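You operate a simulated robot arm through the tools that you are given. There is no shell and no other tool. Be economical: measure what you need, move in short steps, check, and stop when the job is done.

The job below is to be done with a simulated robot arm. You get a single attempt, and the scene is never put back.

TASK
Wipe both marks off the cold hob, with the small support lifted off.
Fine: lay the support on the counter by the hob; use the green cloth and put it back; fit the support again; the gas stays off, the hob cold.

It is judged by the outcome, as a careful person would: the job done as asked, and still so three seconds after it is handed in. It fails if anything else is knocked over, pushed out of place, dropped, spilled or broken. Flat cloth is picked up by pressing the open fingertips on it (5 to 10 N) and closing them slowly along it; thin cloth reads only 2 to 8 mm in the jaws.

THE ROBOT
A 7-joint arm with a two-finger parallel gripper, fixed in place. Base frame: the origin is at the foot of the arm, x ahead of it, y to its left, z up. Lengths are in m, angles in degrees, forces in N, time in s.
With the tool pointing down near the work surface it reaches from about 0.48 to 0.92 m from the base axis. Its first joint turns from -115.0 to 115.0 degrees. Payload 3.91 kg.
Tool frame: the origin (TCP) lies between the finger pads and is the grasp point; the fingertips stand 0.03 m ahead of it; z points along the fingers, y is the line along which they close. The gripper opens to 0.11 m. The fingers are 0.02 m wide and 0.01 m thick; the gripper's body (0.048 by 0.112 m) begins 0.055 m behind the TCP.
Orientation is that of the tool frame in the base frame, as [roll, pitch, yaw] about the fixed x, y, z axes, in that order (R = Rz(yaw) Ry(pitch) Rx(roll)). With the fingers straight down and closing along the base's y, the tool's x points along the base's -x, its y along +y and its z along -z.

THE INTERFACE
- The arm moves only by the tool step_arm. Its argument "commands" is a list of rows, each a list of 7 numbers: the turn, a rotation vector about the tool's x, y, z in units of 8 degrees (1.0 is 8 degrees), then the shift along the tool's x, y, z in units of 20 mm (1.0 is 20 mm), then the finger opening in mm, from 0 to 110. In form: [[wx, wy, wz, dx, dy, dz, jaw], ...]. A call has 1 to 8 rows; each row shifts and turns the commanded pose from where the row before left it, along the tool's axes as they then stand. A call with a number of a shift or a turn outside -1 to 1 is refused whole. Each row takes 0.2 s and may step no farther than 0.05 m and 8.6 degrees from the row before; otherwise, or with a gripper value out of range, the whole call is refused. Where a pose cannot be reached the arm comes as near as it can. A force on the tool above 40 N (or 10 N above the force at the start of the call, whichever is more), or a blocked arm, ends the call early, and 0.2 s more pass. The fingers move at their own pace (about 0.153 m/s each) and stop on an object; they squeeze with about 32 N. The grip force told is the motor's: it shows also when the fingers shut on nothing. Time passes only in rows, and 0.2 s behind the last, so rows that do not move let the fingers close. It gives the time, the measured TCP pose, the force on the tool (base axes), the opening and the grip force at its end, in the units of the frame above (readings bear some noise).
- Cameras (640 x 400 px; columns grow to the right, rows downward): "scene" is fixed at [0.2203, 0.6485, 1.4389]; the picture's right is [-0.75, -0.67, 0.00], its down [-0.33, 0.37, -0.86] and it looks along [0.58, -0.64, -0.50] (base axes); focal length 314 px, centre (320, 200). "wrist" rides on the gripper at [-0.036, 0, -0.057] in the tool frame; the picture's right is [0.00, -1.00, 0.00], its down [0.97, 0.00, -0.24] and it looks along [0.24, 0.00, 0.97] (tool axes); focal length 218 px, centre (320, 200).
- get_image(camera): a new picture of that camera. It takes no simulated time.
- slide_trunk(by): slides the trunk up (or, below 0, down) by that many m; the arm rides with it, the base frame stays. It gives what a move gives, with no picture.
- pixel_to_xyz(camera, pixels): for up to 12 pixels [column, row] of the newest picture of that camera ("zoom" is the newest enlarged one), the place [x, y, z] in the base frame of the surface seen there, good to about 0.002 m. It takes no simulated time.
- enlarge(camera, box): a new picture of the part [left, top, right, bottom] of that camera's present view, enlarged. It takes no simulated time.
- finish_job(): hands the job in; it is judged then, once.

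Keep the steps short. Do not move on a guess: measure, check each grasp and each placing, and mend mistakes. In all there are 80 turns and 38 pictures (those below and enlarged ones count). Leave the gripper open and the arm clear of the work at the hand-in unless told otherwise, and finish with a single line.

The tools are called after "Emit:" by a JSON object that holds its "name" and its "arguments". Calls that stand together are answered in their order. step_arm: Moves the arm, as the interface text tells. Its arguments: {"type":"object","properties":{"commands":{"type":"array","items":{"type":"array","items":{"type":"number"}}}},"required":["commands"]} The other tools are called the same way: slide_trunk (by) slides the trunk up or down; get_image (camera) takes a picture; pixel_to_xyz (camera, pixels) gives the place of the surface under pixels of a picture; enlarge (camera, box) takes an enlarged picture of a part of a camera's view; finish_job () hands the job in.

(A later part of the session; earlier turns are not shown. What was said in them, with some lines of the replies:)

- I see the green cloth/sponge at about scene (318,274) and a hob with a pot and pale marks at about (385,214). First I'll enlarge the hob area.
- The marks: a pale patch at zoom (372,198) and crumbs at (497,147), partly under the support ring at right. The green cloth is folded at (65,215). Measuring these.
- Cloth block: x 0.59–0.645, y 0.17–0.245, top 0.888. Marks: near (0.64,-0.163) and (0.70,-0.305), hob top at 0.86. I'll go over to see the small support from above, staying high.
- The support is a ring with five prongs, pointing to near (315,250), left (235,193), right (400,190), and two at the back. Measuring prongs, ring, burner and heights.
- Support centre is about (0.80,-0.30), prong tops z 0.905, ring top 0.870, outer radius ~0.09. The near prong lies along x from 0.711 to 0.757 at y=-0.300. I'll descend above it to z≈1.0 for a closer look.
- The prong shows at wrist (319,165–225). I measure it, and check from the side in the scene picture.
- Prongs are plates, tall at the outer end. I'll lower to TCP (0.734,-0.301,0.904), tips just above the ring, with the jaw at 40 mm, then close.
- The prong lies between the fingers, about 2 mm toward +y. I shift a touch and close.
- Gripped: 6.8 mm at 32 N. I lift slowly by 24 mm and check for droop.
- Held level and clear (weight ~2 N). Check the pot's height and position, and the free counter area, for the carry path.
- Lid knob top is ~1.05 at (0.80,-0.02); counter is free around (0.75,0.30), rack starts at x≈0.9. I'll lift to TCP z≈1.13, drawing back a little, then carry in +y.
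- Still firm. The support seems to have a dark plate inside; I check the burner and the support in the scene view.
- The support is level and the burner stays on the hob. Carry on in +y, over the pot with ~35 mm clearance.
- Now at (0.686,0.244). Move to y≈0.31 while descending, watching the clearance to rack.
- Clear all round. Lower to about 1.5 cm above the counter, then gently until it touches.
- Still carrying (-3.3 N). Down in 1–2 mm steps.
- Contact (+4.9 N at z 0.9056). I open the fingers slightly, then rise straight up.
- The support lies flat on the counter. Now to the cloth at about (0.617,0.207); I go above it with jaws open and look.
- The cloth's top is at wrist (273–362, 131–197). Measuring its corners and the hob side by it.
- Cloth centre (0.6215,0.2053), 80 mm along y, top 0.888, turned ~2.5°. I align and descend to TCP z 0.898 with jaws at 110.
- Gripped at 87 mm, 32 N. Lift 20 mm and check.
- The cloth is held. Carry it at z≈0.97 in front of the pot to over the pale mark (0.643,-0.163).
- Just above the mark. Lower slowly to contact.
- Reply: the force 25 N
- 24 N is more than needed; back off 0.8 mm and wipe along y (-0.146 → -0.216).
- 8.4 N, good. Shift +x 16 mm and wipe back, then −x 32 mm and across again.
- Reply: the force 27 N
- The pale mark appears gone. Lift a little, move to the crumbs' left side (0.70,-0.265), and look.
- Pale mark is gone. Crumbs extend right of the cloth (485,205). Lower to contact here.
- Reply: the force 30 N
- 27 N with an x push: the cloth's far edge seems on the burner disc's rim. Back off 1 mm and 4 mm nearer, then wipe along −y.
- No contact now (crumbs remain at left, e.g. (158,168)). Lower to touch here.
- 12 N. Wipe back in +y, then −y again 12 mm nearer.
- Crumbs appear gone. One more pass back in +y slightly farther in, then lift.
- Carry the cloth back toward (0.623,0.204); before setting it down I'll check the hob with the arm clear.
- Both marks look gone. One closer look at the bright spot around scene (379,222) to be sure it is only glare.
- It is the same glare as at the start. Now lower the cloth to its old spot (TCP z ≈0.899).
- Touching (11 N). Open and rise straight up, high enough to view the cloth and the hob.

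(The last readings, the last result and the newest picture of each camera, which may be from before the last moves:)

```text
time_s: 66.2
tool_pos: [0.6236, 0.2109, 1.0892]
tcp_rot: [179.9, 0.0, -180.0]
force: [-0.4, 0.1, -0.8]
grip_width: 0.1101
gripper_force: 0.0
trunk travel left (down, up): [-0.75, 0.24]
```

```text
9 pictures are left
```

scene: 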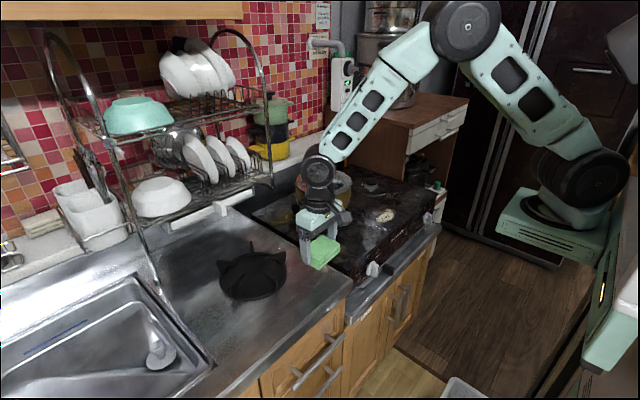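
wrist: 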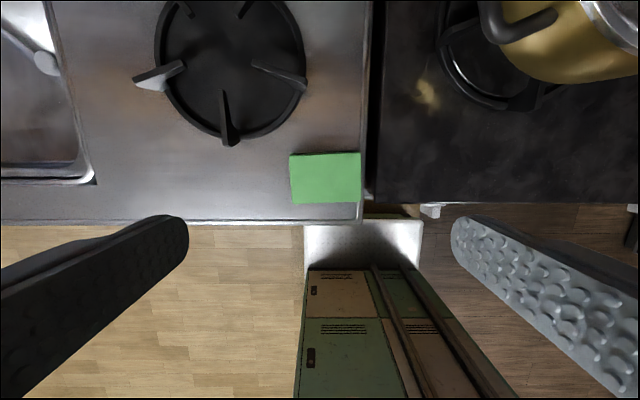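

Cloth is back; hob visible part is clean. Check the cloth corners and the support's near prong.

Emit:
{"name": "pixel_to_xyz", "arguments": {"camera": "wrist", "pixels": [[293, 158], [357, 155], [359, 199], [295, 201], [223, 93], [226, 117], [229, 142], [252, 65], [183, 64], [305, 84], [135, 83]]}}

```text
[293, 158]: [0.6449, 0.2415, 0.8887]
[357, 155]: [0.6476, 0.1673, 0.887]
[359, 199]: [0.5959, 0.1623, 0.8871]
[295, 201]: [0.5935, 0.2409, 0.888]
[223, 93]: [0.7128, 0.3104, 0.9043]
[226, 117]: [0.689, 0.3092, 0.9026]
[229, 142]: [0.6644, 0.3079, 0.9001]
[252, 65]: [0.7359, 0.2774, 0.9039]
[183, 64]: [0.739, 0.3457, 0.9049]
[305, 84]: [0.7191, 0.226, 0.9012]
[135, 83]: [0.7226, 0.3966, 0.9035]
```

Cloth is within ~2 mm of its old place. Now to the support's prong at (0.685,0.311), same grasp point as before.

Emit:
{"name": "step_arm", "arguments": {"commands": [[0, 0, 0, -0.6, 1, 0, 110], [0, 0, 0, -0.6, 1, 0, 80], [0, 0, 0, -0.6, 1, 0, 60], [0, 0, 0, -0.6, 1, 0, 40], [0, 0, 0, -0.65, 1, 0, 40], [0, 0, 0, 0, 0, 1, 40], [0, 0, 0, 0, 0, 1, 40], [0, 0, 0, 0, 0, 1, 40]]}}

Emit:
{"name": "step_arm", "arguments": {"commands": [[0, 0, 0, 0, 0, 1, 40], [0, 0, 0, 0, 0, 1, 40], [0, 0, 0, 0, 0, 1, 40], [0, 0, 0, 0, 0, 0.5, 40], [0, 0, 0, 0, 0, 0, 40]]}}

Emit:
{"name": "get_image", "arguments": {"camera": "wrist"}}

```text
time_s: 68.0
tool_pos: [0.6867, 0.3109, 1.0306]
tcp_rot: [180.0, 0.1, -180.0]
force: [-0.5, -0.4, 0.0]
grip_width: 0.0398
gripper_force: 0.0
trunk travel left (down, up): [-0.75, 0.24]
```

```text
time_s: 69.2
tool_pos: [0.6863, 0.3108, 0.9596]
tcp_rot: [180.0, 0.0, 180.0]
force: [-0.3, -0.7, -0.1]
grip_width: 0.04
gripper_force: 0.1
trunk travel left (down, up): [-0.75, 0.24]
```

```text
8 pictures are left
```

wrist: 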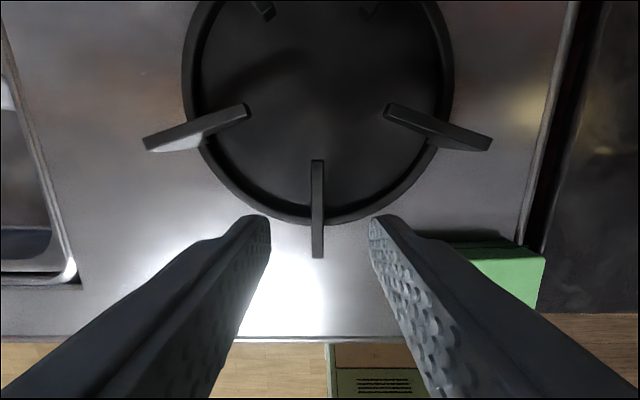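

Aligned. Descend to 0.9065 and close.

Emit:
{"name": "step_arm", "arguments": {"commands": [[0, 0, 0, 0.07, 0.05, 1, 40], [0, 0, 0, 0, 0, 1, 40], [0, 0, 0, 0, 0, 0.64, 40], [0, 0, 0, 0, 0, 0, 30], [0, 0, 0, 0, 0, 0, 16], [0, 0, 0, 0, 0, 0, 8], [0, 0, 0, 0, 0, 0, 0], [0, 0, 0, 0, 0, 0, 0]]}}

```text
time_s: 71.0
tool_pos: [0.6857, 0.311, 0.9054]
tcp_rot: [180.0, 0.0, -180.0]
force: [1.1, 1.5, -0.4]
grip_width: 0.0067
gripper_force: 31.7
trunk travel left (down, up): [-0.75, 0.24]
```

Gripped again (6.7 mm). Lift to z≈1.13.

Emit:
{"name": "step_arm", "arguments": {"commands": [[0, 0, 0, 0, 0, -0.3, 0], [0, 0, 0, 0, 0, -0.6, 0], [0, 0, 0, 0, 0, -0.9, 0], [0, 0, 0, 0, 0, -1, 0], [0, 0, 0, 0, 0, -1, 0], [0, 0, 0, 0, 0, -1, 0], [0, 0, 0, 0, 0, -1, 0], [0, 0, 0, 0, 0, -1, 0]]}}

Emit:
{"name": "step_arm", "arguments": {"commands": [[0, 0, 0, 0, 0, -1, 0], [0, 0, 0, 0, 0, -1, 0], [0, 0, 0, 0, 0, -1, 0], [0, 0, 0, 0, 0, -1, 0], [0, 0, 0, 0, 0, -0.6, 0], [0, 0, 0, 0, -0.4, 0, 0], [0, 0, 0, 0, -0.8, 0, 0], [0, 0, 0, 0, -1, 0, 0]]}}

Emit:
{"name": "step_arm", "arguments": {"commands": [[0, 0, 0, 0, -1, 0, 0], [0, 0, 0, 0, -1, 0, 0], [0, 0, 0, 0, -1, 0, 0], [0, 0, 0, 0, -1, 0, 0], [0, 0, 0, 0, -1, 0, 0], [0, 0, 0, 0, -1, 0, 0], [0, 0, 0, 0, -1, 0, 0], [0, 0, 0, 0, -1, 0, 0]]}}

Emit:
{"name": "step_arm", "arguments": {"commands": [[0, 0, 0, 0, -1, 0, 0], [0, 0, 0, 0, -1, 0, 0], [0, 0, 0, 0, -1, 0, 0], [0, 0, 0, 0, -1, 0, 0], [0, 0, 0, 0, -1, 0, 0], [0, 0, 0, 0, -1, 0, 0], [0, 0, 0, 0, -1, 0, 0], [0, 0, 0, 0, -1, 0, 0]]}}

```text
time_s: 72.8
tool_pos: [0.6828, 0.312, 1.0416]
tcp_rot: [180.0, 0.0, 179.9]
force: [-0.1, -0.3, -3.1]
grip_width: 0.0068
gripper_force: 31.8
trunk travel left (down, up): [-0.75, 0.24]
```

```text
time_s: 74.6
tool_pos: [0.6809, 0.2681, 1.1342]
tcp_rot: [180.0, 0.0, -179.9]
force: [-0.3, 0.2, -3.3]
grip_width: 0.0067
gripper_force: 31.9
trunk travel left (down, up): [-0.75, 0.24]
```

```text
time_s: 76.4
tool_pos: [0.6842, 0.1073, 1.1348]
tcp_rot: [-180.0, 0.0, -179.9]
force: [-0.4, 0.7, -2.8]
grip_width: 0.0069
gripper_force: 31.6
trunk travel left (down, up): [-0.75, 0.24]
```

```text
time_s: 78.2
tool_pos: [0.6833, -0.0519, 1.1331]
tcp_rot: [-179.9, 0.0, -180.0]
force: [0.0, -0.1, -2.6]
grip_width: 0.007
gripper_force: 32.1
trunk travel left (down, up): [-0.75, 0.24]
```

Steady. Continue to y≈-0.30, then forward to x≈0.735.

Emit:
{"name": "step_arm", "arguments": {"commands": [[0, 0, 0, 0, -1, 0, 0], [0, 0, 0, 0, -1, 0, 0], [0, 0, 0, 0, -1, 0, 0], [0, 0, 0, 0, -1, 0, 0], [0, 0, 0, 0, -1, 0, 0], [0, 0, 0, 0, -1, 0, 0], [0, 0, 0, 0, -1, 0, 0], [0, 0, 0, 0, -1, 0, 0]]}}

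Emit:
{"name": "step_arm", "arguments": {"commands": [[0, 0, 0, 0, -1, 0, 0], [0, 0, 0, -0.4, -1, 0, 0], [0, 0, 0, -0.6, -1, 0, 0], [0, 0, 0, -0.6, -1, 0, 0], [0, 0, 0, -0.6, -0.4, 0, 0], [0, 0, 0, -0.35, 0, 0, 0], [0, 0, 0, 0, 0, 0.5, 0], [0, 0, 0, 0, 0, 0, 0]]}}

```text
time_s: 80.0
tool_pos: [0.6847, -0.2132, 1.134]
tcp_rot: [179.9, 0.0, -180.0]
force: [0.3, 0.2, -3.9]
grip_width: 0.0069
gripper_force: 31.7
trunk travel left (down, up): [-0.75, 0.24]
```

```text
time_s: 81.8
tool_pos: [0.7351, -0.3021, 1.124]
tcp_rot: [-180.0, 0.0, -179.9]
force: [0.9, 0.5, -2.1]
grip_width: 0.0069
gripper_force: 31.9
trunk travel left (down, up): [-0.75, 0.24]
```

Over the burner. Descend to about 0.945 (support bottom still ~40 mm above the hob; burner cap top 0.899).

Emit:
{"name": "step_arm", "arguments": {"commands": [[0, 0, 0, 0, 0.05, 1, 0], [0, 0, 0, 0, 0, 1, 0], [0, 0, 0, 0, 0, 1, 0], [0, 0, 0, 0, 0, 1, 0], [0, 0, 0, 0, 0, 1, 0], [0, 0, 0, 0, 0, 1, 0], [0, 0, 0, 0, 0, 1, 0], [0, 0, 0, 0, 0, 0.9, 0]]}}

Emit:
{"name": "step_arm", "arguments": {"commands": [[0, 0, 0, 0, 0, 0.3, 0], [0, 0, 0, 0, 0, 0, 0]]}}

Emit:
{"name": "get_image", "arguments": {"camera": "wrist"}}

```text
time_s: 83.6
tool_pos: [0.7329, -0.2979, 0.9681]
tcp_rot: [-180.0, -0.1, 179.9]
force: [0.2, -0.2, -2.9]
grip_width: 0.0067
gripper_force: 31.9
trunk travel left (down, up): [-0.75, 0.24]
```

```text
time_s: 84.2
tool_pos: [0.7333, -0.2991, 0.9609]
tcp_rot: [180.0, 0.1, -180.0]
force: [0.4, 0.2, -2.3]
grip_width: 0.0067
gripper_force: 31.9
trunk travel left (down, up): [-0.75, 0.24]
```

```text
7 pictures are left
```

wrist: 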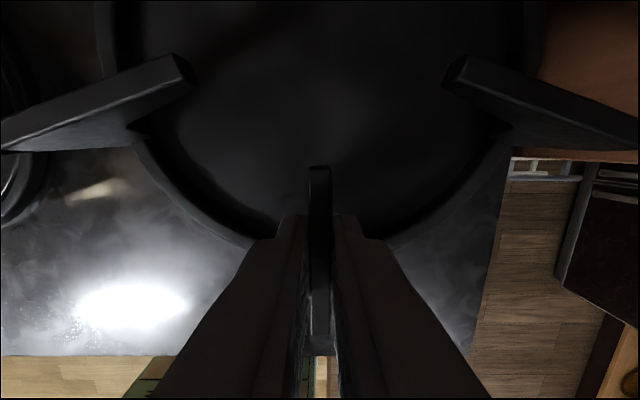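

Move +1.6 mm x, −1.4 mm y, and lower to ~0.915.

Emit:
{"name": "step_arm", "arguments": {"commands": [[0, 0, 0, -0.07, -0.06, 0.5, 0], [0, 0, 0, 0, 0, 0.5, 0], [0, 0, 0, 0, 0, 0.5, 0], [0, 0, 0, 0, 0, 0.4, 0], [0, 0, 0, 0, 0, 0.3, 0], [0, 0, 0, 0, 0, 0, 0]]}}

Emit:
{"name": "enlarge", "arguments": {"camera": "scene", "box": [325, 140, 415, 200]}}

```text
time_s: 85.6
tool_pos: [0.7361, -0.3003, 0.9154]
tcp_rot: [-179.9, 0.1, 180.0]
force: [0.4, -0.6, -2.8]
grip_width: 0.0069
gripper_force: 32.4
trunk travel left (down, up): [-0.75, 0.24]
```

```text
6.67 times, centred on (370, 170) of scene
```

zoom: 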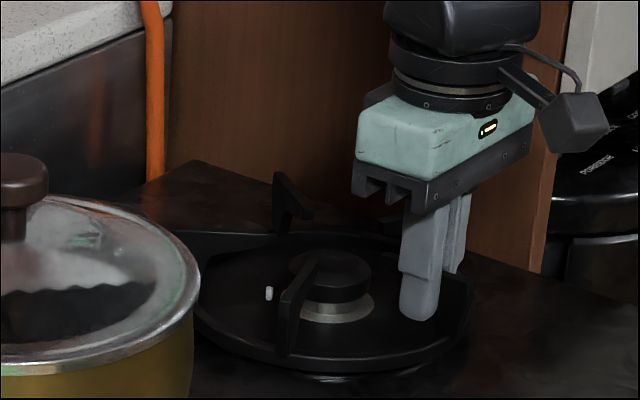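

Nested around the burner with no contact. Lower the last ~9 mm gently.

Emit:
{"name": "step_arm", "arguments": {"commands": [[0, 0, 0, 0, 0, 0.12, 0], [0, 0, 0, 0, 0, 0.12, 0], [0, 0, 0, 0, 0, 0.1, 0], [0, 0, 0, 0, 0, 0, 0]]}}

```text
time_s: 86.6
tool_pos: [0.7346, -0.3013, 0.9091]
tcp_rot: [-180.0, 0.0, -179.9]
force: [-0.8, -0.7, -2.5]
grip_width: 0.0063
gripper_force: 31.9
trunk travel left (down, up): [-0.75, 0.24]
```

Emit:
{"name": "step_arm", "arguments": {"commands": [[0, 0, 0, 0, 0, 0.08, 0], [0, 0, 0, 0, 0, 0.07, 0], [0, 0, 0, 0, 0, 0, 0]]}}

```text
time_s: 87.4
tool_pos: [0.7362, -0.3004, 0.9066]
tcp_rot: [180.0, 0.0, -180.0]
force: [-2.5, 3.8, 10.5]
grip_width: 0.0068
gripper_force: 31.8
trunk travel left (down, up): [-0.75, 0.24]
```

Contact at z 0.9066, the same height as when first gripped. Release and rise straight.

Emit:
{"name": "step_arm", "arguments": {"commands": [[0, 0, 0, 0, 0, -0.03, 10], [0, 0, 0, 0, 0, 0, 24], [0, 0, 0, 0, 0, 0, 40], [0, 0, 0, 0, 0, -0.6, 40], [0, 0, 0, 0, 0, -1, 40], [0, 0, 0, 0, 0, -1, 40], [0, 0, 0, 0, 0, -1, 40], [0, 0, 0, 0, 0, -1, 40]]}}

Emit:
{"name": "step_arm", "arguments": {"commands": [[0, 0, 0, 0.4, 0, -1, 40], [0, 0, 0, 0.6, 0.1, -1, 60], [0, 0, 0, 0.6, 0.1, -1, 80], [0, 0, 0, 0.6, 0.1, -1, 110], [0, 0, 0, 0.6, 0.1, -1, 110], [0, 0, 0, 0.4, 0.1, -1, 110], [0, 0, 0, 0, 0.1, -1, 110], [0, 0, 0, 0, 0, -1, 110]]}}

Emit:
{"name": "enlarge", "arguments": {"camera": "wrist", "box": [210, 0, 450, 200]}}

Emit:
{"name": "enlarge", "arguments": {"camera": "scene", "box": [325, 140, 445, 230]}}

```text
time_s: 89.2
tool_pos: [0.7358, -0.3017, 1.0]
tcp_rot: [-180.0, 0.0, 180.0]
force: [0.4, 0.2, -0.3]
grip_width: 0.04
gripper_force: 0.1
trunk travel left (down, up): [-0.75, 0.24]
```

```text
time_s: 91.0
tool_pos: [0.6712, -0.2881, 1.1573]
tcp_rot: [180.0, 0.0, 180.0]
force: [0.4, -0.9, -0.2]
grip_width: 0.1102
gripper_force: 0.1
trunk travel left (down, up): [-0.75, 0.24]
```

```text
2.00 times, centred on (330, 100) of wrist
```

zoom: 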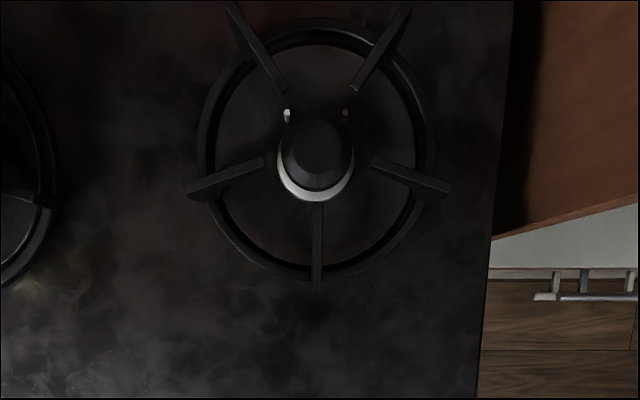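

```text
4.44 times, centred on (385, 185) of scene
```

zoom: 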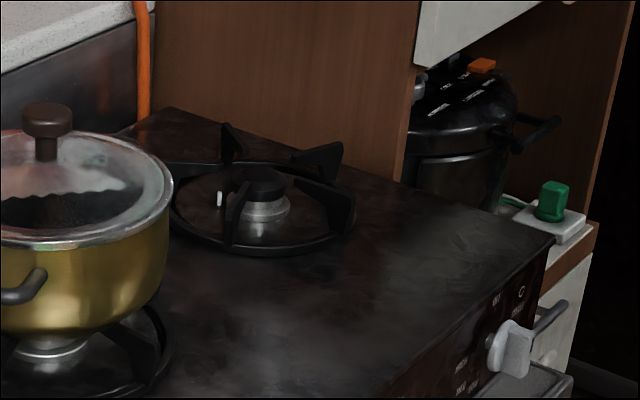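

The hob is clean and the support looks as at first. A final measurement of its level and centre.

Emit:
{"name": "get_image", "arguments": {"camera": "wrist"}}

Emit:
{"name": "pixel_to_xyz", "arguments": {"camera": "wrist", "pixels": [[328, 125], [328, 142], [320, 90], [306, 91], [358, 91], [303, 25], [363, 25], [290, 127], [376, 127], [250, 180]]}}

Emit:
{"name": "get_image", "arguments": {"camera": "scene"}}

```text
3 pictures are left
```

wrist: 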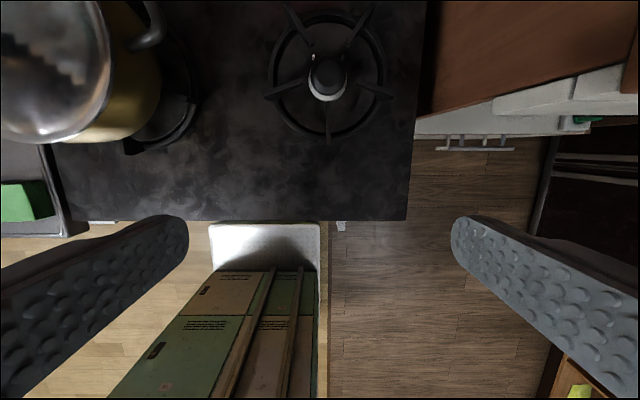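

```text
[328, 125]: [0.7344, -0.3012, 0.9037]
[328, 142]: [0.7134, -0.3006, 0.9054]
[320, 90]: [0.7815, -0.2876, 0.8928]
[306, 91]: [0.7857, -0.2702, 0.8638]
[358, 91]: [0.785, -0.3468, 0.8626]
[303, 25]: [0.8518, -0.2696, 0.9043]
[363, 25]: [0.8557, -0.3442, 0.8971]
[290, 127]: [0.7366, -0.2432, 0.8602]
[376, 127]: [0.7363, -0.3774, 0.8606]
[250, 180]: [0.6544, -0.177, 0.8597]
```

```text
2 pictures are left
```

scene: 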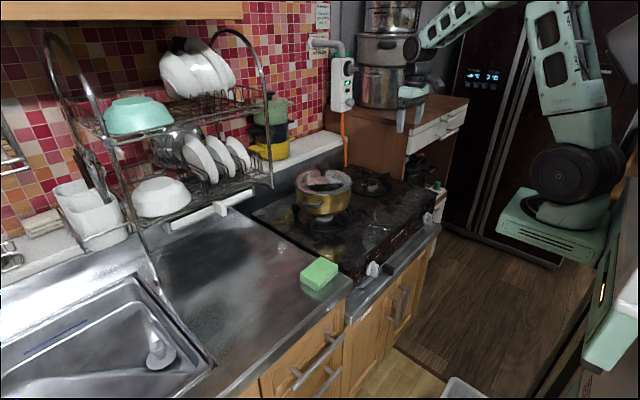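

The support is level and seated (prong tops about 0.904, near prong tip at 0.713). The marks are gone, the cloth is back, the knobs are untouched, and the arm is clear and open. Handing in.

Emit:
{"name": "finish_job", "arguments": {}}

```text
The job is handed in.
```

Both marks are wiped off the cold hob, the small support is fitted back in place, the green cloth is back within about 2 mm of where it lay, and I never touched the gas knobs.
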